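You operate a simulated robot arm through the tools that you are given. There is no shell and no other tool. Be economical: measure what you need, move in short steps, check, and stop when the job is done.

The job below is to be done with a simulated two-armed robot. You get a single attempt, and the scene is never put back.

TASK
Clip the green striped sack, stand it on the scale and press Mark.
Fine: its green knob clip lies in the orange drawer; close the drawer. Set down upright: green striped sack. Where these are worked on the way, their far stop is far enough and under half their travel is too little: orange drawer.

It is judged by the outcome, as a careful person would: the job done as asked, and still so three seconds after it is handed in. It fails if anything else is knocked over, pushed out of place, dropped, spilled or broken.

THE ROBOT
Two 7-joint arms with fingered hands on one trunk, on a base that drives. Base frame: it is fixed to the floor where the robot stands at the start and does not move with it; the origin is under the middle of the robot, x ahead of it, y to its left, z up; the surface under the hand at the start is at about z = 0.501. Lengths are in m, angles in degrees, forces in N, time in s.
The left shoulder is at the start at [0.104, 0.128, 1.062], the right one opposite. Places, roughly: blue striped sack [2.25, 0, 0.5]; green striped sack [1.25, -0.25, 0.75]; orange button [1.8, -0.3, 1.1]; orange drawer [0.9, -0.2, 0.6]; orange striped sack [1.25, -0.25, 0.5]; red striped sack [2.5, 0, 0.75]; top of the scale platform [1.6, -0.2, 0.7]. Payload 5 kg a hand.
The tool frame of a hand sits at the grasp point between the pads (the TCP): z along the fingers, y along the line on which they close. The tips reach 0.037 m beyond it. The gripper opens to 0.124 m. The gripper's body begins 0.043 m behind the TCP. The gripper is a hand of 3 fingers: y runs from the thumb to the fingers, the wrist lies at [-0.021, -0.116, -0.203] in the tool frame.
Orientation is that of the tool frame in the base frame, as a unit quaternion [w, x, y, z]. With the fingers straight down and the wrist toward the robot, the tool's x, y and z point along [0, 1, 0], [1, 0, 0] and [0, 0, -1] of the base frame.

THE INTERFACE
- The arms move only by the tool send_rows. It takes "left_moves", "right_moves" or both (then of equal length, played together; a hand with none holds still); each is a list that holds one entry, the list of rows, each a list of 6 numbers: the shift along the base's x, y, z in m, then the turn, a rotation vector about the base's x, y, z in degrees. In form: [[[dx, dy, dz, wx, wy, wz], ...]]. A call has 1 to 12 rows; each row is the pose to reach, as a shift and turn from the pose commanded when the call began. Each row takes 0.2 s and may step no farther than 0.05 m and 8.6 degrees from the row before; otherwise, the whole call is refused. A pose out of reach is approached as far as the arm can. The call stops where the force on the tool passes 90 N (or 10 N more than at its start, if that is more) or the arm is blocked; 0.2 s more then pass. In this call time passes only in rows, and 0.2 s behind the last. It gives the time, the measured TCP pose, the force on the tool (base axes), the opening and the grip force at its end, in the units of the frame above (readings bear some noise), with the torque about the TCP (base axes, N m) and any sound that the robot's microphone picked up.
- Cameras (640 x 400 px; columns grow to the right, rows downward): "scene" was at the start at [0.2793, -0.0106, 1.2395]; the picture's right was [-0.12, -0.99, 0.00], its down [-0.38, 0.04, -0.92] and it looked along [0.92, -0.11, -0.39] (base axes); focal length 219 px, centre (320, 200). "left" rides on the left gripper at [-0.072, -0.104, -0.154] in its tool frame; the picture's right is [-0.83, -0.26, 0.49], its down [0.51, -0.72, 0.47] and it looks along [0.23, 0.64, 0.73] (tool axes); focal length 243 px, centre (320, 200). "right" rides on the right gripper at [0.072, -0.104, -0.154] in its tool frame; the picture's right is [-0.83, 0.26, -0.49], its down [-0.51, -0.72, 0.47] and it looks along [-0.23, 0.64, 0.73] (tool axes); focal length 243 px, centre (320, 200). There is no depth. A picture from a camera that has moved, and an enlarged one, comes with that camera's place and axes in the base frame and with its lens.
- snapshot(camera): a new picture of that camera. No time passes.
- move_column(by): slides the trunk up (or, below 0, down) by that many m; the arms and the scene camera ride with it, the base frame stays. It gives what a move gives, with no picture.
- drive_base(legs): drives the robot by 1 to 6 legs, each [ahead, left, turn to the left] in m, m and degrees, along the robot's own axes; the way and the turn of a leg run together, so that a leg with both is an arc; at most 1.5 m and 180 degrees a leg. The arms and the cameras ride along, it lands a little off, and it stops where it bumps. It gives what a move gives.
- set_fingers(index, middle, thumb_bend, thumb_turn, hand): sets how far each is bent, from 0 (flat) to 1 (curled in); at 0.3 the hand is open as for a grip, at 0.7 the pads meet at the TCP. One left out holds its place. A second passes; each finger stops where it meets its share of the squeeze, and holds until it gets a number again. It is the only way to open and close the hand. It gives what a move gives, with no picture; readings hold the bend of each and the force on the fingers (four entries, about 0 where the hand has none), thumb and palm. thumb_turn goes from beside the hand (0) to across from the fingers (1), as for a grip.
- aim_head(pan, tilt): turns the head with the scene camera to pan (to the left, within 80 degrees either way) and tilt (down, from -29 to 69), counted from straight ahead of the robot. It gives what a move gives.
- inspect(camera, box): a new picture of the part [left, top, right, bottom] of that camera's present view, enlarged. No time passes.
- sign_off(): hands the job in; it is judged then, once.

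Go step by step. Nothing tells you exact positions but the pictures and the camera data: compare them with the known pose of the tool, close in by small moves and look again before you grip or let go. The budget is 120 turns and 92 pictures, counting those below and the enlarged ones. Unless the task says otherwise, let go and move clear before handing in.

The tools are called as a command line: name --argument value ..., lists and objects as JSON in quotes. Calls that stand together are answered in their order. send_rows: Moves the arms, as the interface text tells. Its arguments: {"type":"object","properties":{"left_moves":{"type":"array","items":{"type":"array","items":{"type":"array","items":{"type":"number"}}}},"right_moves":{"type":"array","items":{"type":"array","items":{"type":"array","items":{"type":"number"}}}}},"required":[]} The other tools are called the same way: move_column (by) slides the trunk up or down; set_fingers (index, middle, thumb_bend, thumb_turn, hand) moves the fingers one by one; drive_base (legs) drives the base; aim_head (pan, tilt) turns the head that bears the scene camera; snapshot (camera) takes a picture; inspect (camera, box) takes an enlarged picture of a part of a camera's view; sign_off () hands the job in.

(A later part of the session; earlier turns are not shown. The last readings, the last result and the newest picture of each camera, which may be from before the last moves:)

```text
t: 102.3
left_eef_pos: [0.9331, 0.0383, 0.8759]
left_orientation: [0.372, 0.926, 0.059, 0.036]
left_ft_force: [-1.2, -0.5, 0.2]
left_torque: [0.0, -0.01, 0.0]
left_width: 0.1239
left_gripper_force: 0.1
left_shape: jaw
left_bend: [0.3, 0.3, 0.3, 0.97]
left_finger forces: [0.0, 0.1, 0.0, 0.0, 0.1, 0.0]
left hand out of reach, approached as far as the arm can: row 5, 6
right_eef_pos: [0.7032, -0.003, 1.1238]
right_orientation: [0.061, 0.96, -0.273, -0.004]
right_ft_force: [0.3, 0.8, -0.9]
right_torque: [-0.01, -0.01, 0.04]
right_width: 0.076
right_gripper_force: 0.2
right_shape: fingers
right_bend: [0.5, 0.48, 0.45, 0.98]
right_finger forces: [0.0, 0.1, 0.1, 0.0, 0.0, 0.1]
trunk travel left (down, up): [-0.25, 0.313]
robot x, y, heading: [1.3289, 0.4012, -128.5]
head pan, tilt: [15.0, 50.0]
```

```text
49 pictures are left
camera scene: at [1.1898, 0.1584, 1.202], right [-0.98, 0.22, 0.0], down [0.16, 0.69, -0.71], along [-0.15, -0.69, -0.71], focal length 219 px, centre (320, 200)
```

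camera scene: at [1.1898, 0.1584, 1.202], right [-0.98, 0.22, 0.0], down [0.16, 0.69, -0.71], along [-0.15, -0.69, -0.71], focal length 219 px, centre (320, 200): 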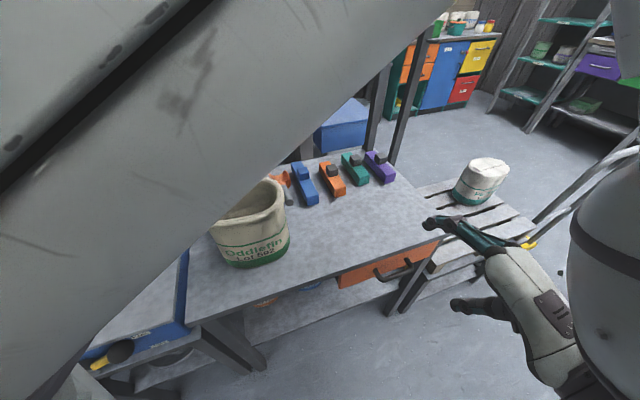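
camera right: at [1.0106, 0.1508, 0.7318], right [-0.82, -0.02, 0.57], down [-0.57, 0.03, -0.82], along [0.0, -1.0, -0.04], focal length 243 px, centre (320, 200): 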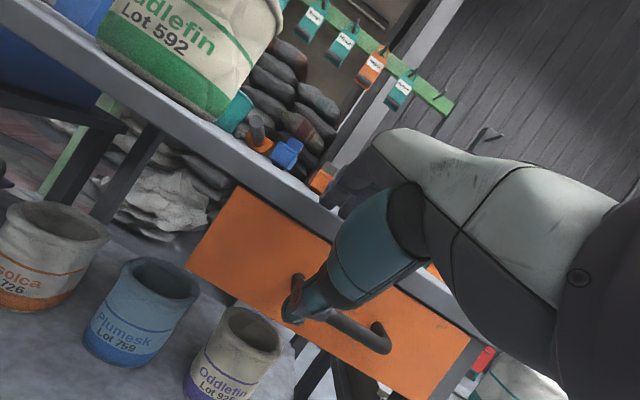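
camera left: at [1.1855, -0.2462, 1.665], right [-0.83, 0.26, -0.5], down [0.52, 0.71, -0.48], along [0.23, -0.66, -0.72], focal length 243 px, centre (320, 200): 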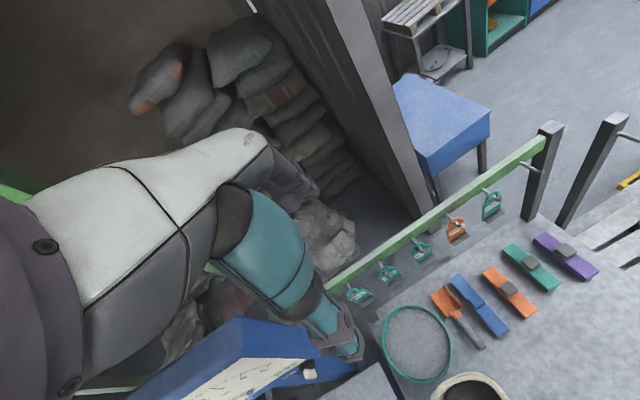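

The left hand is nearly at the needed pose; I lower the trunk to bring it to handle height without changing the arm posture.

set_fingers --hand "left" --index 0.5 --middle 0.5 --thumb_bend 0.45

move_column --by -0.19

snapshot --camera "scene"

snapshot --camera "left"

```text
t: 103.3
left_eef_pos: [0.9324, 0.0391, 0.8761]
left_orientation: [0.373, 0.925, 0.057, 0.036]
left_ft_force: [0.2, -0.7, -0.5]
left_torque: [-0.03, 0.01, 0.02]
left_width: 0.0759
left_gripper_force: 0.0
left_shape: fingers
left_bend: [0.5, 0.5, 0.45, 0.97]
left_finger forces: [0.0, 0.0, 0.1, 0.0, 0.1, 0.0]
right_eef_pos: [0.7038, -0.0052, 1.1235]
right_orientation: [0.061, 0.96, -0.273, -0.006]
right_ft_force: [-1.0, 0.1, -0.2]
right_torque: [0.01, 0.01, 0.0]
right_width: 0.0761
right_gripper_force: 0.0
right_shape: fingers
right_bend: [0.5, 0.48, 0.45, 0.98]
right_finger forces: [0.0, 0.0, 0.0, 0.0, 0.0, 0.1]
trunk travel left (down, up): [-0.25, 0.313]
robot x, y, heading: [1.3302, 0.4024, -128.2]
head pan, tilt: [15.0, 50.0]
```

```text
t: 105.3
left_eef_pos: [0.9301, 0.0259, 0.6109]
left_orientation: [0.314, 0.946, 0.035, 0.08]
left_ft_force: [0.6, 0.2, 0.1]
left_torque: [-0.02, 0.0, 0.03]
left_width: 0.076
left_gripper_force: 0.1
left_shape: fingers
left_bend: [0.5, 0.5, 0.45, 0.97]
left_finger forces: [0.1, 0.1, 0.0, 0.0, 0.0, 0.0]
right_eef_pos: [0.72, -0.0067, 0.943]
right_orientation: [0.061, 0.96, -0.272, -0.017]
right_ft_force: [0.3, 0.3, 0.5]
right_torque: [0.03, 0.01, 0.0]
right_width: 0.076
right_gripper_force: 0.1
right_shape: fingers
right_bend: [0.5, 0.48, 0.45, 0.98]
right_finger forces: [0.1, 0.1, 0.1, 0.0, 0.0, 0.0]
trunk travel left (down, up): [-0.06, 0.503]
robot x, y, heading: [1.3274, 0.4012, -128.1]
head pan, tilt: [15.0, 50.0]
```

```text
48 pictures are left
camera scene: at [1.1597, 0.1019, 0.9857], right [-0.97, 0.24, 0.01], down [0.16, 0.67, -0.73], along [-0.18, -0.7, -0.69], focal length 219 px, centre (320, 200)
```

scene: 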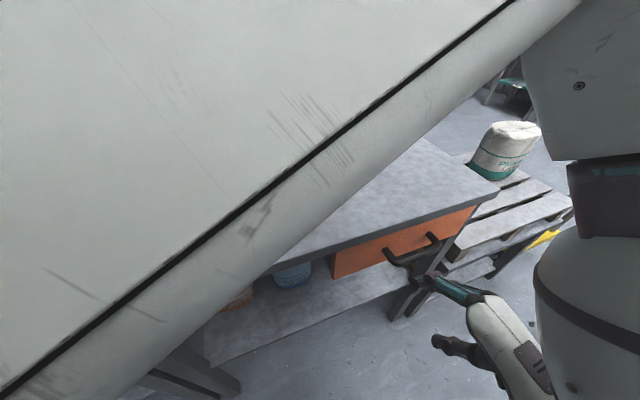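

```text
47 pictures are left
camera left: at [0.8301, 0.1911, 0.659], right [-0.74, -0.18, -0.65], down [0.57, 0.36, -0.74], along [0.36, -0.92, -0.16], focal length 243 px, centre (320, 200)
```

left: 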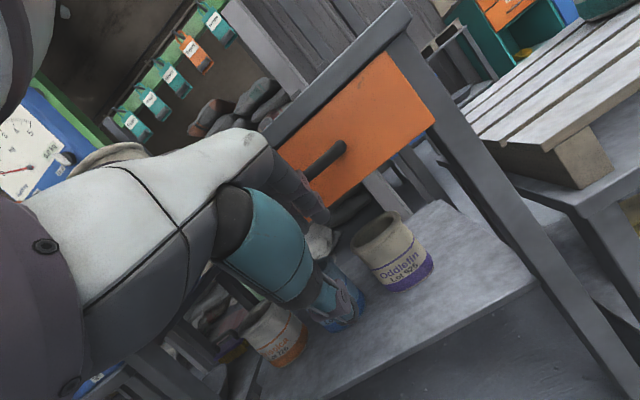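

The hand is at (0.930, 0.026, 0.611), slightly below the approach line. I raise it so the fingers can pass over the bar.

send_rows --left_moves '[[[-0.008, -0.002, 0.035, 0, 0, 0], [-0.012, -0.02, 0.06, 0, 0, 0]]]'

inspect --camera "scene" --box '[320, 190, 560, 340]'

```text
t: 106.0
left_eef_pos: [0.916, 0.0013, 0.6531]
left_orientation: [0.313, 0.946, 0.034, 0.079]
left_ft_force: [-0.1, 2.1, 1.3]
left_torque: [-0.05, 0.02, 0.0]
left_width: 0.0748
left_gripper_force: 1.4
left_shape: fingers
left_bend: [0.51, 0.5, 0.45, 0.97]
left_finger forces: [1.8, 0.0, 0.0, 0.0, 0.0, 0.0]
left hand out of reach, approached as far as the arm can: row 2
right_eef_pos: [0.7201, -0.0059, 0.9419]
right_orientation: [0.061, 0.96, -0.272, -0.016]
right_ft_force: [0.1, -0.6, 0.6]
right_torque: [0.0, 0.02, -0.02]
right_width: 0.0762
right_gripper_force: 0.1
right_shape: fingers
right_bend: [0.5, 0.48, 0.45, 0.98]
right_finger forces: [0.0, 0.0, 0.0, 0.1, 0.1, 0.1]
trunk travel left (down, up): [-0.06, 0.503]
robot x, y, heading: [1.3285, 0.4037, -128.0]
head pan, tilt: [15.0, 50.0]
```

```text
2.67 times, centred on (440, 265) of scene
camera zoom: at [1.163, 0.0965, 0.9953], right [-0.98, 0.2, 0.01], down [0.11, 0.59, -0.8], along [-0.16, -0.78, -0.6], focal length 585 px, centre (0, 27)
```

zoom: 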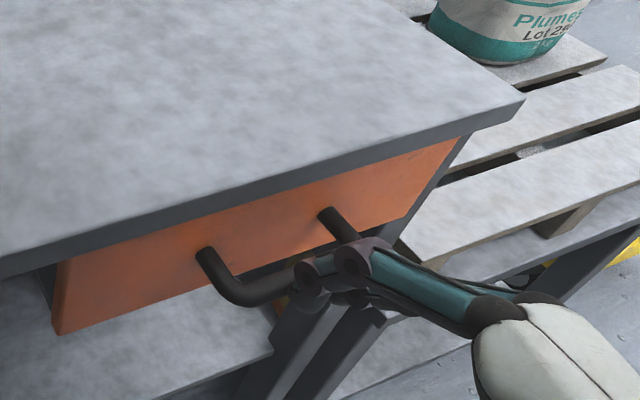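

The index finger touches the bar from the front; I need about 3 cm more height, which the trunk can give.

move_column --by 0.035

inspect --camera "scene" --box '[320, 190, 560, 340]'

```text
t: 106.7
left_eef_pos: [0.9092, 0.002, 0.6834]
left_orientation: [0.315, 0.945, 0.033, 0.085]
left_ft_force: [0.3, 0.0, 0.0]
left_torque: [-0.01, 0.0, -0.01]
left_width: 0.0755
left_gripper_force: 0.1
left_shape: fingers
left_bend: [0.5, 0.5, 0.45, 0.97]
left_finger forces: [0.1, 0.1, 0.0, 0.0, 0.0, 0.1]
right_eef_pos: [0.7095, -0.0037, 0.9704]
right_orientation: [0.06, 0.96, -0.274, -0.007]
right_ft_force: [0.5, 0.5, -0.7]
right_torque: [0.01, -0.01, 0.02]
right_width: 0.0761
right_gripper_force: 0.0
right_shape: fingers
right_bend: [0.5, 0.48, 0.45, 0.98]
right_finger forces: [0.0, 0.0, 0.0, 0.0, 0.1, 0.1]
trunk travel left (down, up): [-0.095, 0.468]
robot x, y, heading: [1.3262, 0.4055, -128.2]
head pan, tilt: [15.0, 50.0]
```

```text
2.67 times, centred on (440, 265) of scene
camera zoom: at [1.1555, 0.1116, 1.0274], right [-0.97, 0.23, 0.0], down [0.15, 0.63, -0.76], along [-0.18, -0.74, -0.65], focal length 585 px, centre (0, 27)
```

zoom: 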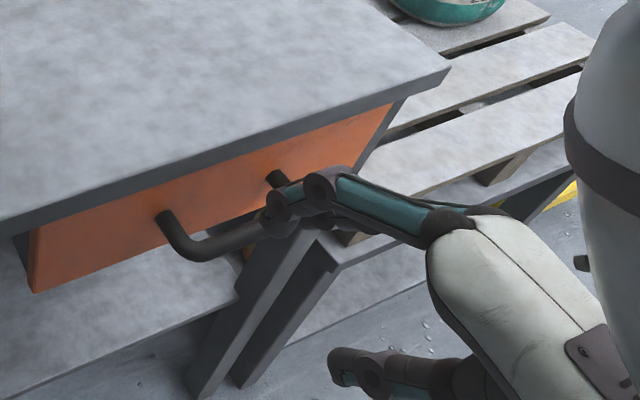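

The fingers are now above bar height, near its right end. I shift slightly left (+x) and advance along the finger direction so they go over and behind the bar.

send_rows --left_moves '[[[0.015, -0.002, 0.002, 0, 0, 0], [0.02, -0.015, -0.016, 0, 0, 0], [0.022, -0.026, -0.033, 0, 0, 0], [0.024, -0.036, -0.047, 0, 0, 0], [0.026, -0.045, -0.059, 0, 0, 0]]]'

inspect --camera "scene" --box '[320, 190, 560, 340]'

```text
t: 107.9
left_eef_pos: [0.9342, -0.0425, 0.6269]
left_orientation: [0.318, 0.944, 0.033, 0.083]
left_ft_force: [-8.7, 31.0, 50.5]
left_torque: [-1.82, 0.17, 0.02]
left_width: 0.0722
left_gripper_force: 37.1
left_shape: fingers
left_bend: [0.44, 0.55, 0.45, 0.97]
left_finger forces: [56.0, 19.2, 0.0, 0.1, 0.1, 0.0]
right_eef_pos: [0.7092, -0.004, 0.9705]
right_orientation: [0.06, 0.96, -0.273, -0.007]
right_ft_force: [1.2, -0.7, -0.1]
right_torque: [0.0, -0.03, 0.01]
right_width: 0.0762
right_gripper_force: 0.1
right_shape: fingers
right_bend: [0.5, 0.48, 0.45, 0.98]
right_finger forces: [0.0, 0.0, 0.1, 0.0, 0.0, 0.0]
trunk travel left (down, up): [-0.095, 0.468]
robot x, y, heading: [1.3296, 0.399, -128.3]
head pan, tilt: [15.0, 50.0]
```

```text
2.67 times, centred on (440, 265) of scene
camera zoom: at [1.1456, 0.1251, 1.0124], right [-0.92, 0.39, 0.0], down [0.3, 0.71, -0.63], along [-0.25, -0.58, -0.78], focal length 585 px, centre (0, 27)
```

zoom: 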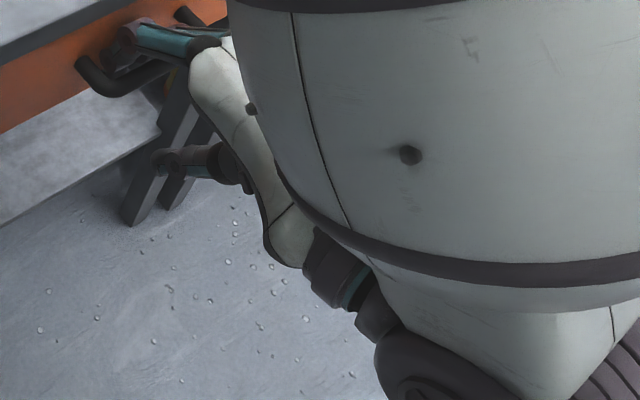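

The fingers press on the bar; I check whether they are behind it.

inspect --camera "scene" --box '[300, 160, 420, 240]'

snapshot --camera "left"

```text
5.00 times, centred on (360, 200) of scene
camera zoom: at [1.1456, 0.1251, 1.0124], right [-0.92, 0.39, 0.0], down [0.3, 0.71, -0.63], along [-0.25, -0.58, -0.78], focal length 1097 px, centre (120, 200)
```

zoom: 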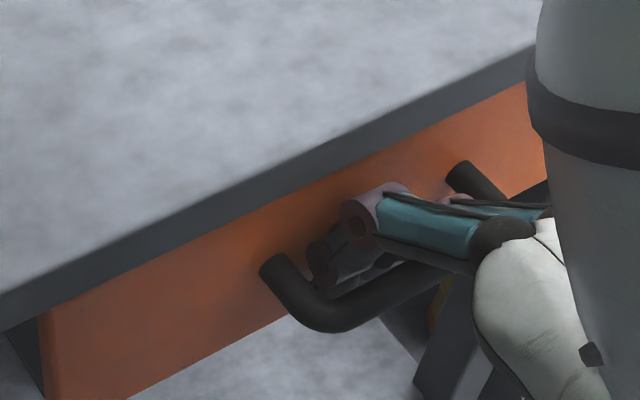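

```text
42 pictures are left
camera left: at [0.8344, 0.1242, 0.6741], right [-0.73, -0.18, -0.66], down [0.57, 0.35, -0.74], along [0.36, -0.92, -0.15], focal length 243 px, centre (320, 200)
```

left: 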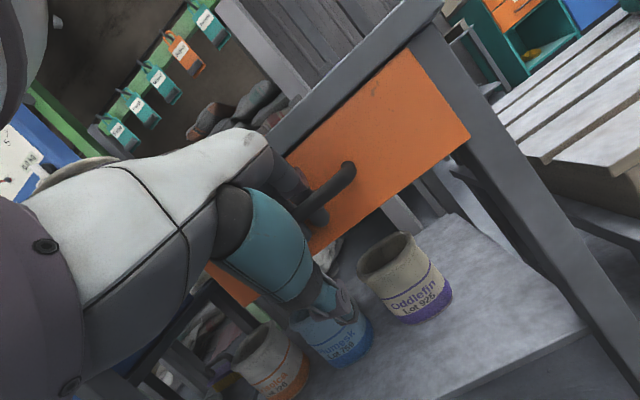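

The fingertips sit behind the bar, between bar and drawer face. I close the hand and pull along the drawer's direction.

set_fingers --hand "left" --index 0.75 --middle 0.75 --thumb_bend 0.7

send_rows --left_moves '[[[-0.003, 0.025, 0, 0, 0, 0], [-0.006, 0.05, 0, 0, 0, 0], [-0.01, 0.08, 0, 0, 0, 0], [-0.014, 0.11, 0, 0, 0, 0], [-0.018, 0.14, 0, 0, 0, 0]]]'

snapshot --camera "scene"

```text
t: 108.9
left_eef_pos: [0.9366, -0.0426, 0.623]
left_orientation: [0.315, 0.945, 0.034, 0.086]
left_ft_force: [5.7, -1.4, -2.0]
left_torque: [-0.06, 0.18, 0.36]
left_width: 0.0029
left_gripper_force: 9.4
left_shape: fingers
left_bend: [0.75, 0.75, 0.69, 0.97]
left_finger forces: [10.0, 8.6, 0.0, 0.1, 0.0, 0.1]
right_eef_pos: [0.7084, -0.0034, 0.9686]
right_orientation: [0.06, 0.96, -0.274, -0.006]
right_ft_force: [-0.4, 0.1, -0.1]
right_torque: [0.04, 0.0, 0.0]
right_width: 0.0763
right_gripper_force: 0.1
right_shape: fingers
right_bend: [0.5, 0.48, 0.45, 0.98]
right_finger forces: [0.0, 0.1, 0.0, 0.0, 0.0, 0.0]
trunk travel left (down, up): [-0.095, 0.468]
robot x, y, heading: [1.3308, 0.4009, -128.2]
head pan, tilt: [15.0, 50.0]
```

```text
t: 110.1
left_eef_pos: [0.9281, 0.0354, 0.6388]
left_orientation: [0.312, 0.946, 0.032, 0.084]
left_ft_force: [-3.3, 1.1, -14.6]
left_torque: [-0.11, 0.11, 0.09]
left_width: 0.0024
left_gripper_force: 10.2
left_shape: fingers
left_bend: [0.74, 0.74, 0.69, 0.97]
left_finger forces: [3.9, 15.9, 0.1, 0.0, 0.1, 0.0]
left hand out of reach, approached as far as the arm can: row 3, 4, 5
right_eef_pos: [0.7079, -0.0028, 0.9693]
right_orientation: [0.06, 0.96, -0.273, -0.007]
right_ft_force: [-0.7, 0.7, -0.5]
right_torque: [0.0, 0.02, -0.02]
right_width: 0.0759
right_gripper_force: 0.1
right_shape: fingers
right_bend: [0.5, 0.48, 0.45, 0.98]
right_finger forces: [0.0, 0.1, 0.0, 0.0, 0.1, 0.0]
trunk travel left (down, up): [-0.095, 0.468]
robot x, y, heading: [1.3303, 0.4029, -128.3]
head pan, tilt: [15.0, 50.0]
```

```text
41 pictures are left
camera scene: at [1.1495, 0.1183, 1.0171], right [-0.95, 0.32, 0.0], down [0.23, 0.69, -0.68], along [-0.22, -0.65, -0.73], focal length 219 px, centre (320, 200)
```

scene: 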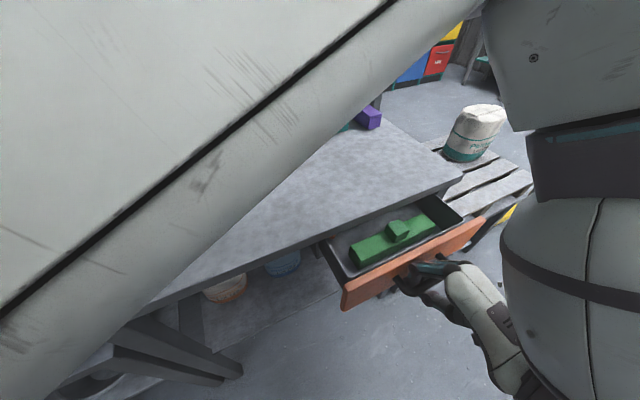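

The drawer is coming open and I see the green clip with its green knob inside. I pull further by backing the base.

drive_base --legs '[[-0.086, -0.086, 0]]'

snapshot --camera "scene"

```text
t: 111.3
left_eef_pos: [0.9302, 0.0765, 0.6384]
left_orientation: [0.307, 0.946, 0.062, 0.082]
left_ft_force: [-52.3, -5.4, -29.6]
left_torque: [0.24, 0.39, -0.9]
left_width: 0.002
left_gripper_force: 33.6
left_shape: fingers
left_bend: [0.74, 0.75, 0.69, 0.97]
left_finger forces: [1.5, 66.0, 0.0, 0.0, 0.0, 0.1]
right_eef_pos: [0.7228, 0.0225, 0.9628]
right_orientation: [0.055, 0.969, -0.242, -0.005]
right_ft_force: [0.3, 0.6, 0.5]
right_torque: [0.04, 0.0, 0.03]
right_width: 0.0762
right_gripper_force: 0.1
right_shape: fingers
right_bend: [0.5, 0.48, 0.45, 0.98]
right_finger forces: [0.1, 0.1, 0.1, 0.0, 0.0, 0.1]
trunk travel left (down, up): [-0.095, 0.468]
robot x, y, heading: [1.316, 0.4676, -124.7]
head pan, tilt: [15.0, 50.0]
stopped in leg 1: the robot was blocked; the commanded pose is now the measured one
```

```text
40 pictures are left
camera scene: at [1.1554, 0.1724, 1.0174], right [-0.97, 0.26, 0.0], down [0.19, 0.7, -0.69], along [-0.18, -0.66, -0.73], focal length 219 px, centre (320, 200)
```

scene: 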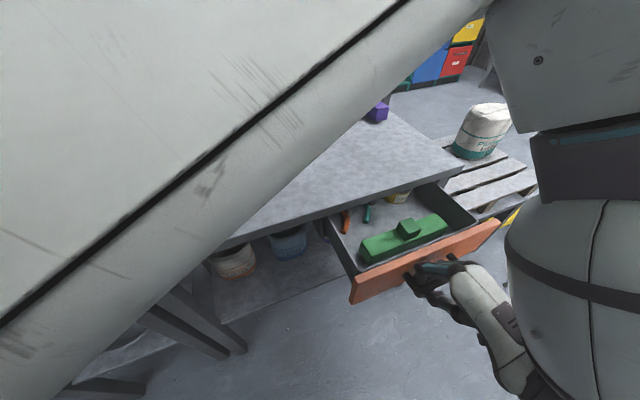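

The drawer is about 12 cm out and the clip is exposed. I release the handle and lift off with the trunk; I'll finish opening by pushing the drawer front from inside with a downward-pointing hand.

set_fingers --hand "left" --index 0.3 --middle 0.3 --thumb_bend 0.3

move_column --by 0.16

send_rows --left_moves '[[[0.0, 0, 0.04, 7.5, 1, 0], [0, 0, 0.08, 15, 2, 0], [0, 0, 0.11, 22.5, 3, 0], [0, 0, 0.13, 30, 4, 0], [0, 0, 0.15, 36, 5, 0]]]'

snapshot --camera "scene"

```text
t: 112.3
left_eef_pos: [0.9352, 0.0762, 0.6406]
left_orientation: [0.31, 0.944, 0.064, 0.088]
left_ft_force: [0.1, 0.5, -0.4]
left_torque: [0.01, -0.04, 0.01]
left_width: 0.1281
left_gripper_force: 0.0
left_shape: fingers
left_bend: [0.3, 0.3, 0.3, 0.97]
left_finger forces: [0.1, 0.1, 0.0, 0.0, 0.0, 0.1]
right_eef_pos: [0.7233, 0.021, 0.9636]
right_orientation: [0.054, 0.969, -0.241, -0.005]
right_ft_force: [0.2, -0.7, 0.7]
right_torque: [0.02, 0.03, -0.04]
right_width: 0.076
right_gripper_force: 0.1
right_shape: fingers
right_bend: [0.5, 0.48, 0.45, 0.98]
right_finger forces: [0.0, 0.0, 0.0, 0.0, 0.0, 0.1]
trunk travel left (down, up): [-0.095, 0.468]
robot x, y, heading: [1.3196, 0.466, -124.4]
head pan, tilt: [15.0, 50.0]
```

```text
t: 114.1
left_eef_pos: [0.9264, 0.0698, 0.7944]
left_orientation: [0.308, 0.945, 0.063, 0.092]
left_ft_force: [-0.1, -0.4, 0.1]
left_torque: [-0.03, 0.01, -0.03]
left_width: 0.1282
left_gripper_force: 0.1
left_shape: fingers
left_bend: [0.3, 0.3, 0.3, 0.97]
left_finger forces: [0.1, 0.0, 0.0, 0.1, 0.0, 0.1]
right_eef_pos: [0.7129, 0.0143, 1.1129]
right_orientation: [0.05, 0.97, -0.24, 0.0]
right_ft_force: [0.9, -0.2, 0.5]
right_torque: [-0.04, 0.02, 0.01]
right_width: 0.076
right_gripper_force: 0.0
right_shape: fingers
right_bend: [0.5, 0.48, 0.45, 0.97]
right_finger forces: [0.1, 0.0, 0.0, 0.0, 0.0, 0.0]
trunk travel left (down, up): [-0.255, 0.308]
robot x, y, heading: [1.32, 0.4689, -124.5]
head pan, tilt: [15.0, 50.0]
```

```text
t: 115.5
left_eef_pos: [0.9287, 0.0668, 0.9464]
left_orientation: [0.0, 0.996, 0.056, 0.064]
left_ft_force: [0.7, -0.7, 0.1]
left_torque: [0.05, 0.01, -0.03]
left_width: 0.1285
left_gripper_force: 0.2
left_shape: fingers
left_bend: [0.3, 0.3, 0.3, 0.97]
left_finger forces: [0.1, 0.0, 0.0, 0.1, 0.0, 0.0]
right_eef_pos: [0.7179, 0.0129, 1.1135]
right_orientation: [0.051, 0.97, -0.236, 0.001]
right_ft_force: [1.0, 0.1, -0.6]
right_torque: [0.0, 0.01, -0.01]
right_width: 0.076
right_gripper_force: 0.1
right_shape: fingers
right_bend: [0.5, 0.48, 0.45, 0.97]
right_finger forces: [0.0, 0.0, 0.0, 0.1, 0.1, 0.0]
trunk travel left (down, up): [-0.255, 0.308]
robot x, y, heading: [1.3183, 0.468, -123.7]
head pan, tilt: [15.0, 50.0]
stopped in row 5 (left hand): the arm was blocked; the commanded pose is now the measured one
```

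```text
39 pictures are left
camera scene: at [1.1767, 0.2246, 1.1983], right [-0.95, 0.32, -0.01], down [0.26, 0.73, -0.63], along [-0.2, -0.6, -0.78], focal length 219 px, centre (320, 200)
```

scene: 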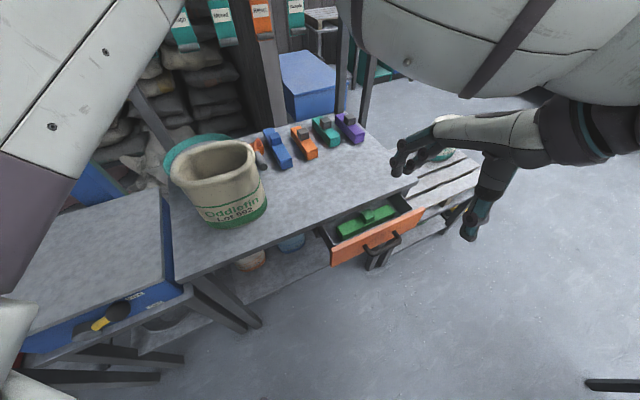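

The drawer slid partly back when I let go (handle bar now y≈-0.01). A better grip: pinch the drawer's front panel from above with the hand pointing down. I move the right arm away and bring the left hand over the panel.

send_rows --right_moves '[[[-0.04, 0.01, 0.02, 0, 0, 0], [-0.08, 0.02, 0.04, 0, 0, 0], [-0.12, 0.03, 0.06, 0, 0, 0], [-0.15, 0.04, 0.08, 0, 0, 0]]]'

set_fingers --hand "left" --index 0.43 --middle 0.43 --thumb_bend 0.43

send_rows --left_moves '[[[0, -0.025, -0.03, 0, 2.5, 0], [0, -0.05, -0.06, 0, 5, 0], [-0.002, -0.075, -0.09, 0, 7, 0], [-0.004, -0.097, -0.13, 0, 7, 0.5], [-0.004, -0.097, -0.165, 0, 7, 1]]]'

snapshot --camera "scene"

```text
t: 116.7
left_eef_pos: [0.9563, 0.0501, 0.9501]
left_orientation: [-0.005, 0.996, 0.069, 0.057]
left_ft_force: [0.8, -1.1, 0.0]
left_torque: [0.01, 0.03, 0.0]
left_width: 0.1282
left_gripper_force: 0.1
left_shape: fingers
left_bend: [0.3, 0.3, 0.3, 0.97]
left_finger forces: [0.1, 0.0, 0.1, 0.1, 0.0, 0.1]
right_eef_pos: [0.6017, 0.0193, 1.2021]
right_orientation: [0.045, 0.975, -0.219, -0.014]
right_ft_force: [0.3, 0.6, 0.5]
right_torque: [0.03, 0.02, -0.05]
right_width: 0.076
right_gripper_force: 0.1
right_shape: fingers
right_bend: [0.5, 0.48, 0.45, 0.97]
right_finger forces: [0.1, 0.0, 0.0, 0.0, 0.0, 0.0]
trunk travel left (down, up): [-0.255, 0.308]
robot x, y, heading: [1.319, 0.4671, -122.2]
head pan, tilt: [15.0, 50.0]
stopped in row 4 (right hand): the arm was blocked; the commanded pose is now the measured one
```

```text
t: 117.9
left_eef_pos: [0.9598, 0.0518, 0.9526]
left_orientation: [-0.002, 0.996, 0.072, 0.057]
left_ft_force: [0.3, -0.2, -0.6]
left_torque: [-0.03, 0.04, 0.01]
left_width: 0.0899
left_gripper_force: 0.0
left_shape: fingers
left_bend: [0.43, 0.43, 0.43, 0.97]
left_finger forces: [0.0, 0.0, 0.0, 0.1, 0.0, 0.0]
right_eef_pos: [0.606, 0.0179, 1.205]
right_orientation: [0.046, 0.975, -0.217, -0.014]
right_ft_force: [0.0, -0.2, 0.0]
right_torque: [0.0, -0.01, 0.0]
right_width: 0.0761
right_gripper_force: 0.1
right_shape: fingers
right_bend: [0.5, 0.48, 0.45, 0.97]
right_finger forces: [0.0, 0.0, 0.1, 0.0, 0.0, 0.0]
trunk travel left (down, up): [-0.255, 0.308]
robot x, y, heading: [1.3211, 0.464, -121.9]
head pan, tilt: [15.0, 50.0]
stopped (left hand): the arm was blocked; the commanded pose is now the measured one
```

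```text
t: 119.1
left_eef_pos: [0.9527, -0.0425, 0.7819]
left_orientation: [-0.009, 0.997, 0.081, -0.004]
left_ft_force: [0.1, -1.0, 0.2]
left_torque: [0.01, 0.0, -0.02]
left_width: 0.0901
left_gripper_force: 0.0
left_shape: fingers
left_bend: [0.43, 0.43, 0.43, 0.97]
left_finger forces: [0.0, 0.1, 0.0, 0.0, 0.0, 0.0]
right_eef_pos: [0.603, 0.0185, 1.2038]
right_orientation: [0.047, 0.975, -0.218, -0.013]
right_ft_force: [0.6, 0.3, -0.3]
right_torque: [0.01, -0.03, -0.03]
right_width: 0.0763
right_gripper_force: 0.1
right_shape: fingers
right_bend: [0.5, 0.48, 0.45, 0.97]
right_finger forces: [0.0, 0.0, 0.0, 0.0, 0.0, 0.0]
trunk travel left (down, up): [-0.255, 0.308]
robot x, y, heading: [1.3182, 0.4675, -121.9]
head pan, tilt: [15.0, 50.0]
```

```text
38 pictures are left
camera scene: at [1.2039, 0.2139, 1.1989], right [-0.96, 0.29, 0.01], down [0.22, 0.75, -0.63], along [-0.19, -0.6, -0.78], focal length 219 px, centre (320, 200)
```

scene: 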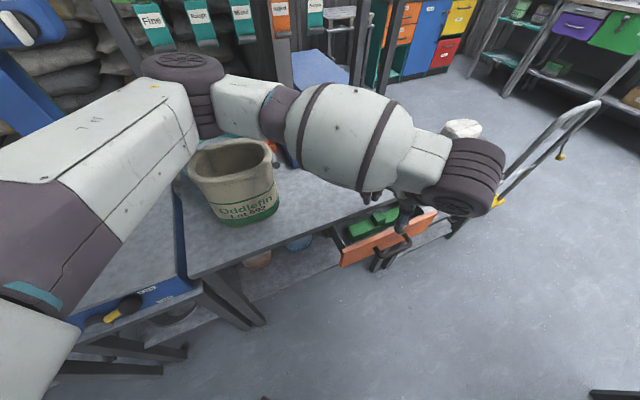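

Left elbow is above the sack with some margin, so I lower carefully so fingers go inside and the thumb outside the drawer's front panel.

send_rows --left_moves '[[[0, 0.012, -0.02, 0, 0, 0], [0, 0.014, -0.045, 0, 0, 0], [0, 0.014, -0.07, 0, 0, 0], [0, 0.014, -0.095, 0, 0, 0]]]'

snapshot --camera "scene"

```text
t: 119.8
left_eef_pos: [0.9541, -0.0298, 0.7446]
left_orientation: [0.001, 0.996, 0.085, -0.014]
left_ft_force: [-1.5, 7.8, 13.1]
left_torque: [-0.58, -0.26, 0.04]
left_width: 0.0898
left_gripper_force: 7.8
left_shape: fingers
left_bend: [0.43, 0.46, 0.43, 0.97]
left_finger forces: [0.1, 15.4, 0.1, 0.1, 0.1, 0.0]
right_eef_pos: [0.6094, 0.017, 1.2051]
right_orientation: [0.047, 0.976, -0.213, -0.015]
right_ft_force: [-0.6, -0.1, -0.5]
right_torque: [0.04, 0.01, 0.02]
right_width: 0.0761
right_gripper_force: 0.1
right_shape: fingers
right_bend: [0.5, 0.48, 0.45, 0.97]
right_finger forces: [0.0, 0.1, 0.0, 0.0, 0.1, 0.0]
trunk travel left (down, up): [-0.255, 0.308]
robot x, y, heading: [1.3235, 0.4678, -121.5]
head pan, tilt: [15.0, 50.0]
stopped in row 3 (left hand): the force on the tool passed its limit at 110 N (the readings are from after the stop); the commanded pose is now the measured one
```

```text
37 pictures are left
camera scene: at [1.2078, 0.219, 1.2009], right [-0.96, 0.28, 0.01], down [0.22, 0.74, -0.63], along [-0.18, -0.61, -0.77], focal length 219 px, centre (320, 200)
```

scene: 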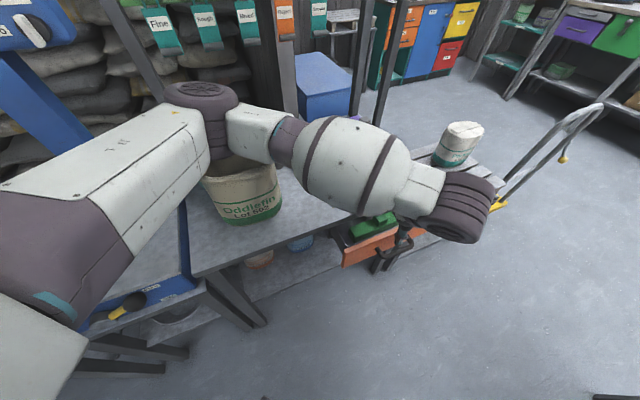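

The middle finger met the table edge, and the elbow hovers near the sack. I lift, shift the base left so the arm extends more (elbow away from the sack), and narrow the fingers.

send_rows --left_moves '[[[0, 0.01, 0.04, 0, 0, 0], [0, 0.02, 0.08, 0, 0, 0], [0, 0.03, 0.12, 0, 0, 0], [0, 0.04, 0.15, 0, 0, 0]]]'

drive_base --legs '[[0, 0.12, 0]]'

set_fingers --hand "left" --index 0.52 --middle 0.52 --thumb_bend 0.45

```text
t: 120.8
left_eef_pos: [0.9524, 0.0076, 0.8922]
left_orientation: [-0.001, 0.996, 0.084, -0.012]
left_ft_force: [-0.1, 0.5, -0.2]
left_torque: [0.02, 0.01, -0.01]
left_width: 0.0898
left_gripper_force: 0.0
left_shape: fingers
left_bend: [0.43, 0.43, 0.43, 0.97]
left_finger forces: [0.0, 0.0, 0.0, 0.0, 0.0, 0.0]
right_eef_pos: [0.6076, 0.0161, 1.2046]
right_orientation: [0.047, 0.975, -0.215, -0.014]
right_ft_force: [0.1, 0.4, 0.0]
right_torque: [0.01, -0.02, -0.05]
right_width: 0.076
right_gripper_force: 0.1
right_shape: fingers
right_bend: [0.5, 0.48, 0.45, 0.97]
right_finger forces: [0.1, 0.0, 0.1, 0.0, 0.0, 0.0]
trunk travel left (down, up): [-0.255, 0.308]
robot x, y, heading: [1.3217, 0.467, -121.5]
head pan, tilt: [15.0, 50.0]
```

```text
t: 122.0
left_eef_pos: [0.9974, -0.0107, 0.8966]
left_orientation: [0.004, 0.996, 0.085, -0.014]
left_ft_force: [0.6, 0.7, 0.6]
left_torque: [0.02, 0.0, -0.01]
left_width: 0.0897
left_gripper_force: 0.1
left_shape: fingers
left_bend: [0.43, 0.43, 0.43, 0.97]
left_finger forces: [0.1, 0.0, 0.0, 0.0, 0.1, 0.0]
right_eef_pos: [0.6507, -0.0042, 1.207]
right_orientation: [0.049, 0.976, -0.213, -0.014]
right_ft_force: [0.2, 0.1, 0.3]
right_torque: [0.01, 0.01, -0.01]
right_width: 0.0762
right_gripper_force: 0.0
right_shape: fingers
right_bend: [0.5, 0.48, 0.45, 0.97]
right_finger forces: [0.0, 0.0, 0.0, 0.1, 0.0, 0.1]
trunk travel left (down, up): [-0.255, 0.308]
robot x, y, heading: [1.3587, 0.4396, -121.2]
head pan, tilt: [15.0, 50.0]
stopped in leg 1: the robot was blocked; the commanded pose is now the measured one
```

```text
t: 123.0
left_eef_pos: [0.9945, -0.0109, 0.8952]
left_orientation: [0.003, 0.996, 0.084, -0.014]
left_ft_force: [0.6, -1.4, -1.1]
left_torque: [0.0, -0.01, 0.01]
left_width: 0.073
left_gripper_force: 0.0
left_shape: fingers
left_bend: [0.52, 0.52, 0.45, 0.97]
left_finger forces: [0.0, 0.1, 0.1, 0.1, 0.1, 0.1]
right_eef_pos: [0.6493, -0.0028, 1.2068]
right_orientation: [0.048, 0.975, -0.215, -0.015]
right_ft_force: [0.1, 0.0, 0.8]
right_torque: [0.0, 0.02, -0.02]
right_width: 0.0762
right_gripper_force: 0.0
right_shape: fingers
right_bend: [0.5, 0.48, 0.45, 0.97]
right_finger forces: [0.0, 0.0, 0.0, 0.1, 0.0, 0.0]
trunk travel left (down, up): [-0.255, 0.308]
robot x, y, heading: [1.3647, 0.4391, -121.3]
head pan, tilt: [15.0, 50.0]
```

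Blocked after 4.5 cm. I look to be sure the sack wasn't touched and what stopped me.

aim_head --pan 30 --tilt 45

snapshot --camera "scene"

```text
t: 123.8
left_eef_pos: [0.9952, -0.0122, 0.8952]
left_orientation: [0.003, 0.996, 0.084, -0.014]
left_ft_force: [0.0, 0.4, -0.9]
left_torque: [0.01, -0.03, -0.02]
left_width: 0.0732
left_gripper_force: 0.1
left_shape: fingers
left_bend: [0.52, 0.52, 0.45, 0.97]
left_finger forces: [0.0, 0.1, 0.0, 0.0, 0.0, 0.0]
right_eef_pos: [0.6491, -0.0022, 1.2067]
right_orientation: [0.048, 0.975, -0.214, -0.014]
right_ft_force: [0.8, -0.4, -0.5]
right_torque: [0.0, 0.05, 0.0]
right_width: 0.0763
right_gripper_force: 0.1
right_shape: fingers
right_bend: [0.5, 0.48, 0.45, 0.97]
right_finger forces: [0.1, 0.1, 0.0, 0.0, 0.1, 0.0]
trunk travel left (down, up): [-0.255, 0.308]
robot x, y, heading: [1.3578, 0.4407, -121.3]
head pan, tilt: [30.0, 45.0]
```

```text
36 pictures are left
camera scene: at [1.2694, 0.1904, 1.2083], right [-1.0, 0.03, 0.01], down [0.02, 0.72, -0.7], along [-0.02, -0.7, -0.72], focal length 219 px, centre (320, 200)
```

scene: 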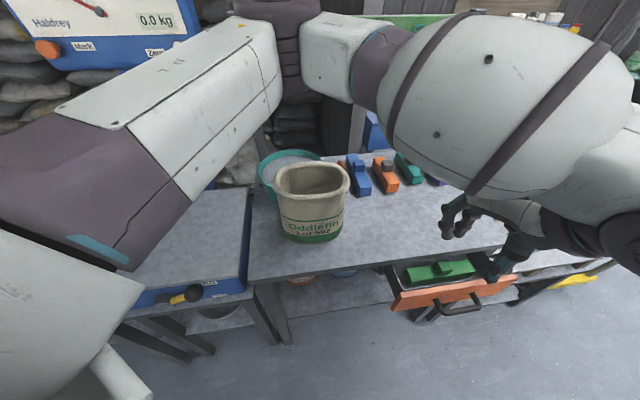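

The sack is untouched and the elbow is higher now. I lower the hand onto the drawer's front panel: fingers inside, thumb outside.

send_rows --left_moves '[[[-0.02, -0.004, -0.045, 0, 0, 0], [-0.04, -0.008, -0.09, 0, 0, 0], [-0.045, -0.01, -0.13, 0, 0, 0], [-0.045, -0.01, -0.155, 0, 0, 0], [-0.045, -0.01, -0.18, 0, 0, 0], [-0.045, -0.01, -0.2, 0, 0, 0], [-0.045, -0.01, -0.215, 0, 0, 0]]]'

snapshot --camera "scene"

```text
t: 125.6
left_eef_pos: [0.9308, -0.0422, 0.729]
left_orientation: [0.039, 0.995, 0.082, -0.042]
left_ft_force: [-1.3, 17.4, 12.3]
left_torque: [-0.41, -0.27, 0.34]
left_width: 0.0727
left_gripper_force: 10.4
left_shape: fingers
left_bend: [0.52, 0.61, 0.45, 0.97]
left_finger forces: [0.0, 20.6, 0.1, 0.1, 0.0, 0.0]
right_eef_pos: [0.6508, -0.0028, 1.2027]
right_orientation: [0.046, 0.976, -0.212, -0.015]
right_ft_force: [0.1, 0.7, 0.3]
right_torque: [0.02, 0.0, -0.01]
right_width: 0.076
right_gripper_force: 0.1
right_shape: fingers
right_bend: [0.5, 0.48, 0.45, 0.97]
right_finger forces: [0.0, 0.0, 0.0, 0.1, 0.0, 0.1]
trunk travel left (down, up): [-0.255, 0.308]
robot x, y, heading: [1.3583, 0.4348, -121.2]
head pan, tilt: [30.0, 45.0]
stopped in row 7 (left hand): the arm was blocked; the commanded pose is now the measured one
```

```text
35 pictures are left
camera scene: at [1.2691, 0.1962, 1.2088], right [-1.0, 0.02, 0.0], down [0.01, 0.71, -0.71], along [-0.02, -0.71, -0.71], focal length 219 px, centre (320, 200)
```

scene: 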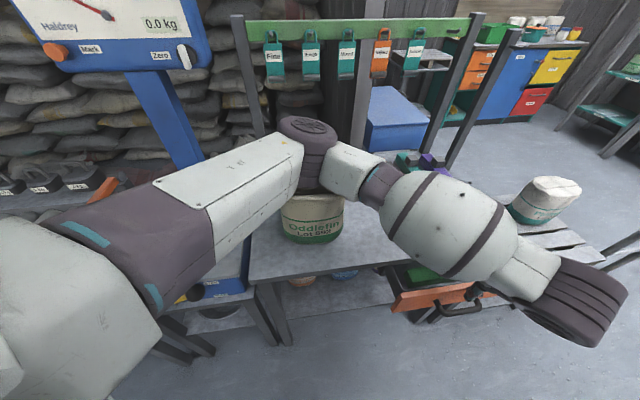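

The elbow came down onto the sack area; I lift at once and raise the trunk so the elbow rides higher for low hand work.

send_rows --left_moves '[[[0, 0.005, 0.04, 0, 0, 0], [0, 0.015, 0.08, 0, 0, 0], [0, 0.025, 0.12, 0, 0, 0], [0, 0.03, 0.15, 0, 0, 0]]]'

move_column --by 0.28

snapshot --camera "scene"

```text
t: 126.6
left_eef_pos: [0.9284, -0.0119, 0.8695]
left_orientation: [0.035, 0.995, 0.084, -0.036]
left_ft_force: [0.4, 0.4, 0.0]
left_torque: [-0.02, 0.0, 0.0]
left_width: 0.0725
left_gripper_force: 0.1
left_shape: fingers
left_bend: [0.52, 0.52, 0.45, 0.97]
left_finger forces: [0.0, 0.0, 0.1, 0.0, 0.0, 0.0]
right_eef_pos: [0.6433, -0.0049, 1.2019]
right_orientation: [0.046, 0.976, -0.214, -0.011]
right_ft_force: [0.0, -0.6, 0.4]
right_torque: [-0.01, 0.01, 0.02]
right_width: 0.0762
right_gripper_force: 0.1
right_shape: fingers
right_bend: [0.5, 0.48, 0.45, 0.97]
right_finger forces: [0.0, 0.1, 0.0, 0.1, 0.0, 0.0]
trunk travel left (down, up): [-0.255, 0.308]
robot x, y, heading: [1.3572, 0.4349, -121.6]
head pan, tilt: [30.0, 45.0]
```

```text
t: 129.4
left_eef_pos: [0.9265, -0.0106, 1.1515]
left_orientation: [0.037, 0.995, 0.082, -0.035]
left_ft_force: [0.4, -0.2, 1.0]
left_torque: [0.02, -0.02, 0.02]
left_width: 0.0723
left_gripper_force: 0.1
left_shape: fingers
left_bend: [0.52, 0.52, 0.45, 0.97]
left_finger forces: [0.0, 0.0, 0.1, 0.1, 0.0, 0.0]
right_eef_pos: [0.6425, -0.0001, 1.4844]
right_orientation: [0.048, 0.976, -0.213, -0.011]
right_ft_force: [-0.1, 0.5, -0.1]
right_torque: [-0.03, -0.04, -0.01]
right_width: 0.076
right_gripper_force: 0.1
right_shape: fingers
right_bend: [0.5, 0.48, 0.45, 0.97]
right_finger forces: [0.1, 0.0, 0.0, 0.0, 0.1, 0.0]
trunk travel left (down, up): [-0.535, 0.028]
robot x, y, heading: [1.3625, 0.4385, -121.7]
head pan, tilt: [30.0, 45.0]
```

```text
34 pictures are left
camera scene: at [1.3227, 0.2976, 1.5211], right [-1.0, 0.03, 0.0], down [0.02, 0.71, -0.7], along [-0.02, -0.7, -0.71], focal length 219 px, centre (320, 200)
```

scene: 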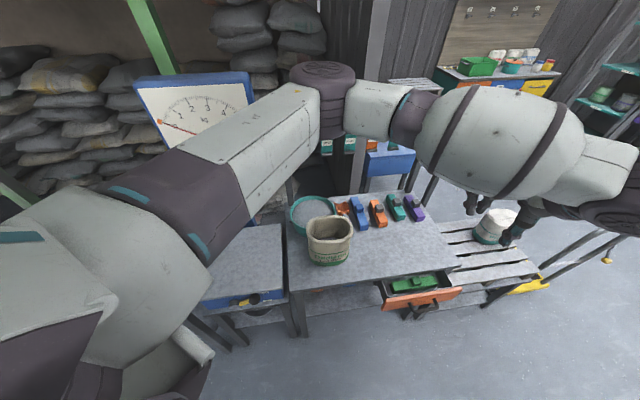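

The sack still stands as before. With the trunk high, I lower the left hand again, stopping just above the panel.

send_rows --left_moves '[[[0.002, 0.002, -0.04, 1, -0.7, 0], [0.004, 0.004, -0.08, 2, -1.5, 0], [0.006, 0.006, -0.12, 3, -2.5, 0], [0.01, 0.006, -0.16, 4, -3.2, 0], [0.014, 0.006, -0.2, 4.6, -3.7, 0], [0.018, 0.006, -0.24, 4.6, -3.7, 0], [0.022, 0.004, -0.28, 4.6, -3.7, 0], [0.024, 0.002, -0.32, 4.6, -3.7, 0], [0.024, 0, -0.36, 4.6, -3.7, 0], [0.024, -0.002, -0.39, 4.6, -3.7, 0]]]'

snapshot --camera "scene"

```text
t: 131.6
left_eef_pos: [0.9529, -0.0126, 0.7612]
left_orientation: [-0.001, 0.997, 0.083, 0.0]
left_ft_force: [0.2, 0.2, -0.2]
left_torque: [0.04, 0.01, 0.02]
left_width: 0.072
left_gripper_force: 0.0
left_shape: fingers
left_bend: [0.52, 0.52, 0.45, 0.97]
left_finger forces: [0.0, 0.0, 0.1, 0.0, 0.1, 0.1]
right_eef_pos: [0.6423, -0.0001, 1.4824]
right_orientation: [0.049, 0.976, -0.214, -0.011]
right_ft_force: [-0.5, -0.7, -1.1]
right_torque: [0.02, 0.0, -0.01]
right_width: 0.0761
right_gripper_force: 0.0
right_shape: fingers
right_bend: [0.5, 0.48, 0.45, 0.97]
right_finger forces: [0.0, 0.1, 0.0, 0.1, 0.0, 0.0]
trunk travel left (down, up): [-0.535, 0.028]
robot x, y, heading: [1.357, 0.4373, -121.3]
head pan, tilt: [30.0, 45.0]
```

```text
33 pictures are left
camera scene: at [1.3239, 0.2978, 1.5207], right [-1.0, 0.02, 0.0], down [0.02, 0.71, -0.71], along [-0.02, -0.71, -0.71], focal length 219 px, centre (320, 200)
```

scene: 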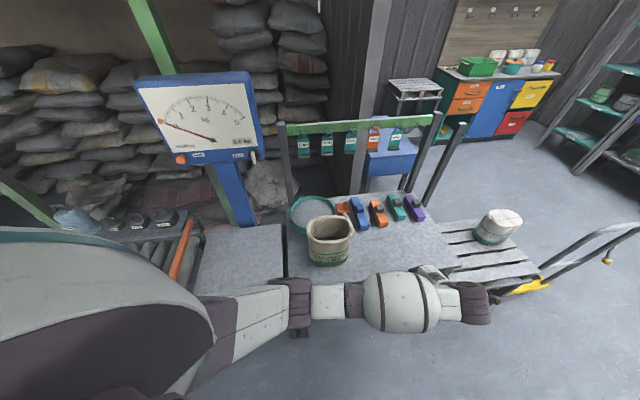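

High trunk works well: the arm is clear of the bench. I lower onto the panel.

send_rows --left_moves '[[[0, -0.004, -0.03, 0, 0, 0], [0, -0.006, -0.055, 0, 0, 0], [0, -0.006, -0.078, 0, 0, 0]]]'

inspect --camera "scene" --box '[340, 230, 500, 350]'

snapshot --camera "left"

```text
t: 132.4
left_eef_pos: [0.9537, -0.0171, 0.6822]
left_orientation: [-0.002, 0.997, 0.082, 0.002]
left_ft_force: [0.8, -1.6, 0.0]
left_torque: [-0.06, -0.06, -0.01]
left_width: 0.0733
left_gripper_force: 0.6
left_shape: fingers
left_bend: [0.52, 0.51, 0.45, 0.98]
left_finger forces: [0.5, 1.1, 0.0, 0.0, 0.0, 0.1]
right_eef_pos: [0.6418, -0.0005, 1.4827]
right_orientation: [0.048, 0.976, -0.213, -0.012]
right_ft_force: [-0.7, -0.1, -0.3]
right_torque: [-0.03, -0.01, 0.01]
right_width: 0.0763
right_gripper_force: 0.2
right_shape: fingers
right_bend: [0.5, 0.48, 0.45, 0.97]
right_finger forces: [0.1, 0.1, 0.1, 0.0, 0.1, 0.1]
trunk travel left (down, up): [-0.535, 0.028]
robot x, y, heading: [1.3586, 0.4364, -121.3]
head pan, tilt: [30.0, 45.0]
```

```text
3.33 times, centred on (420, 290) of scene
camera zoom: at [1.3242, 0.2977, 1.5206], right [-1.0, 0.02, 0.0], down [0.02, 0.71, -0.71], along [-0.02, -0.71, -0.71], focal length 731 px, centre (-13, -100)
```

zoom: 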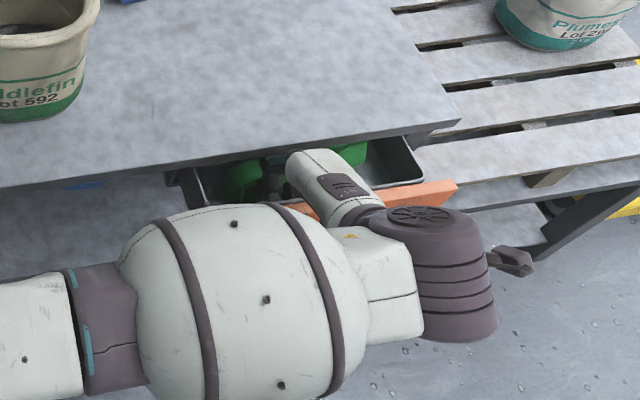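

```text
31 pictures are left
camera left: at [0.8644, 0.073, 0.8348], right [-0.86, 0.12, -0.49], down [0.38, 0.8, -0.47], along [0.34, -0.59, -0.73], focal length 243 px, centre (320, 200)
```

left: 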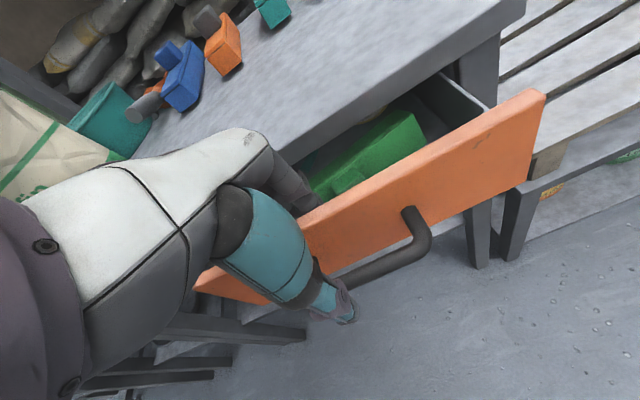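

Fingers are inside and the thumb outside the panel. I pull the drawer open along its slide.

send_rows --left_moves '[[[-0.004, 0.035, 0, 0, 0, 0], [-0.009, 0.07, 0, 0, 0, 0], [-0.013, 0.105, 0, 0, 0, 0], [-0.018, 0.14, 0, 0, 0, 0], [-0.022, 0.175, 0, 0, 0, 0], [-0.027, 0.21, 0, 0, 0, 0], [-0.031, 0.24, 0, 0, 0, 0]]]'

snapshot --camera "scene"

```text
t: 133.7
left_eef_pos: [0.9361, 0.1354, 0.6869]
left_orientation: [0.012, 0.996, 0.091, -0.002]
left_ft_force: [-5.2, -61.8, -4.4]
left_torque: [-1.07, 0.51, -1.05]
left_width: 0.1102
left_gripper_force: 31.5
left_shape: fingers
left_bend: [0.27, 0.2, 0.45, 0.98]
left_finger forces: [34.3, 28.8, 0.0, 0.0, 0.0, 0.0]
right_eef_pos: [0.645, -0.0085, 1.4852]
right_orientation: [0.049, 0.976, -0.211, -0.011]
right_ft_force: [0.4, -0.3, 0.5]
right_torque: [0.0, 0.02, -0.03]
right_width: 0.0762
right_gripper_force: 0.1
right_shape: fingers
right_bend: [0.5, 0.48, 0.45, 0.97]
right_finger forces: [0.1, 0.0, 0.0, 0.1, 0.0, 0.0]
trunk travel left (down, up): [-0.535, 0.028]
robot x, y, heading: [1.3574, 0.438, -121.2]
head pan, tilt: [30.0, 45.0]
stopped in row 6 (left hand): the force on the tool passed its limit at 105 N (the readings are from after the stop); the commanded pose is now the measured one
```

```text
30 pictures are left
camera scene: at [1.3253, 0.2931, 1.5211], right [-1.0, 0.02, 0.0], down [0.01, 0.71, -0.7], along [-0.01, -0.7, -0.71], focal length 219 px, centre (320, 200)
```

scene: 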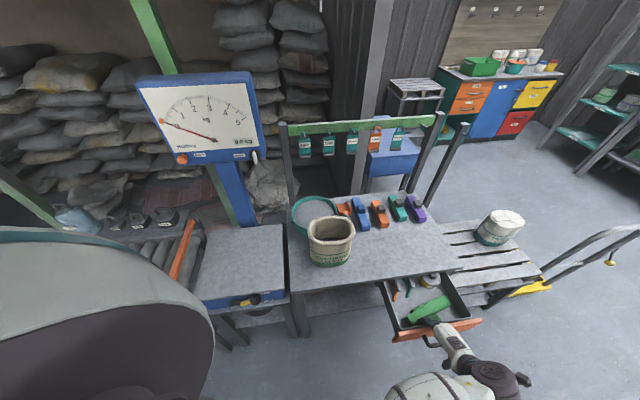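

The drawer is at its far stop. I unload, lift the hand out and look into the drawer.

send_rows --left_moves '[[[0, -0.02, 0, 0, 0, 0], [0, -0.02, 0.04, 0, 0, 0], [0, -0.01, 0.08, 0, 0, 0], [0, 0.02, 0.12, 0, 0, 0], [0, 0.05, 0.16, 0, 0, 0]]]'

inspect --camera "scene" --box '[370, 260, 490, 350]'

snapshot --camera "left"

```text
t: 135.1
left_eef_pos: [0.9167, 0.1782, 0.8701]
left_orientation: [0.026, 0.995, 0.089, -0.019]
left_ft_force: [0.0, -0.5, 0.5]
left_torque: [-0.01, 0.01, -0.01]
left_width: 0.0753
left_gripper_force: 0.1
left_shape: fingers
left_bend: [0.5, 0.51, 0.45, 0.98]
left_finger forces: [0.0, 0.1, 0.1, 0.1, 0.0, 0.0]
right_eef_pos: [0.6449, 0.0002, 1.4842]
right_orientation: [0.05, 0.976, -0.212, -0.01]
right_ft_force: [0.1, 0.5, 0.2]
right_torque: [-0.02, 0.02, 0.02]
right_width: 0.0759
right_gripper_force: 0.1
right_shape: fingers
right_bend: [0.5, 0.48, 0.45, 0.97]
right_finger forces: [0.0, 0.1, 0.0, 0.0, 0.0, 0.0]
trunk travel left (down, up): [-0.535, 0.028]
robot x, y, heading: [1.3605, 0.4394, -121.1]
head pan, tilt: [30.0, 45.0]
stopped in row 5 (left hand): the arm was blocked; the commanded pose is now the measured one
```

```text
4.44 times, centred on (430, 305) of scene
camera zoom: at [1.3248, 0.2992, 1.521], right [-1.0, 0.02, 0.0], down [0.02, 0.71, -0.71], along [-0.01, -0.71, -0.71], focal length 975 px, centre (-169, -267)
```

zoom: 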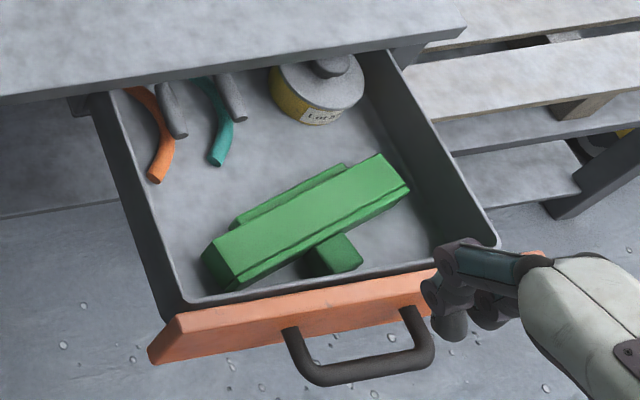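

```text
28 pictures are left
camera left: at [0.8318, 0.2763, 1.0205], right [-0.88, 0.08, -0.47], down [0.35, 0.77, -0.53], along [0.32, -0.63, -0.71], focal length 243 px, centre (320, 200)
```

left: 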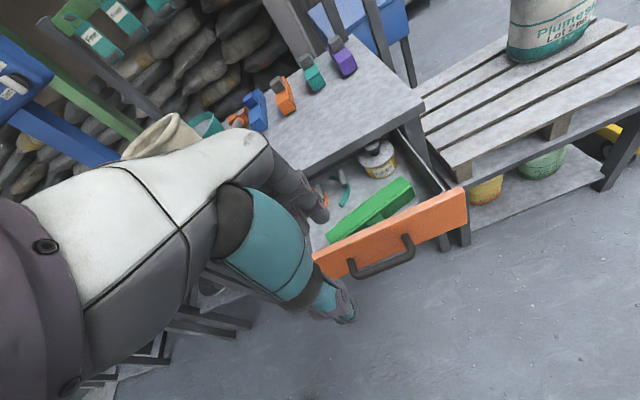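

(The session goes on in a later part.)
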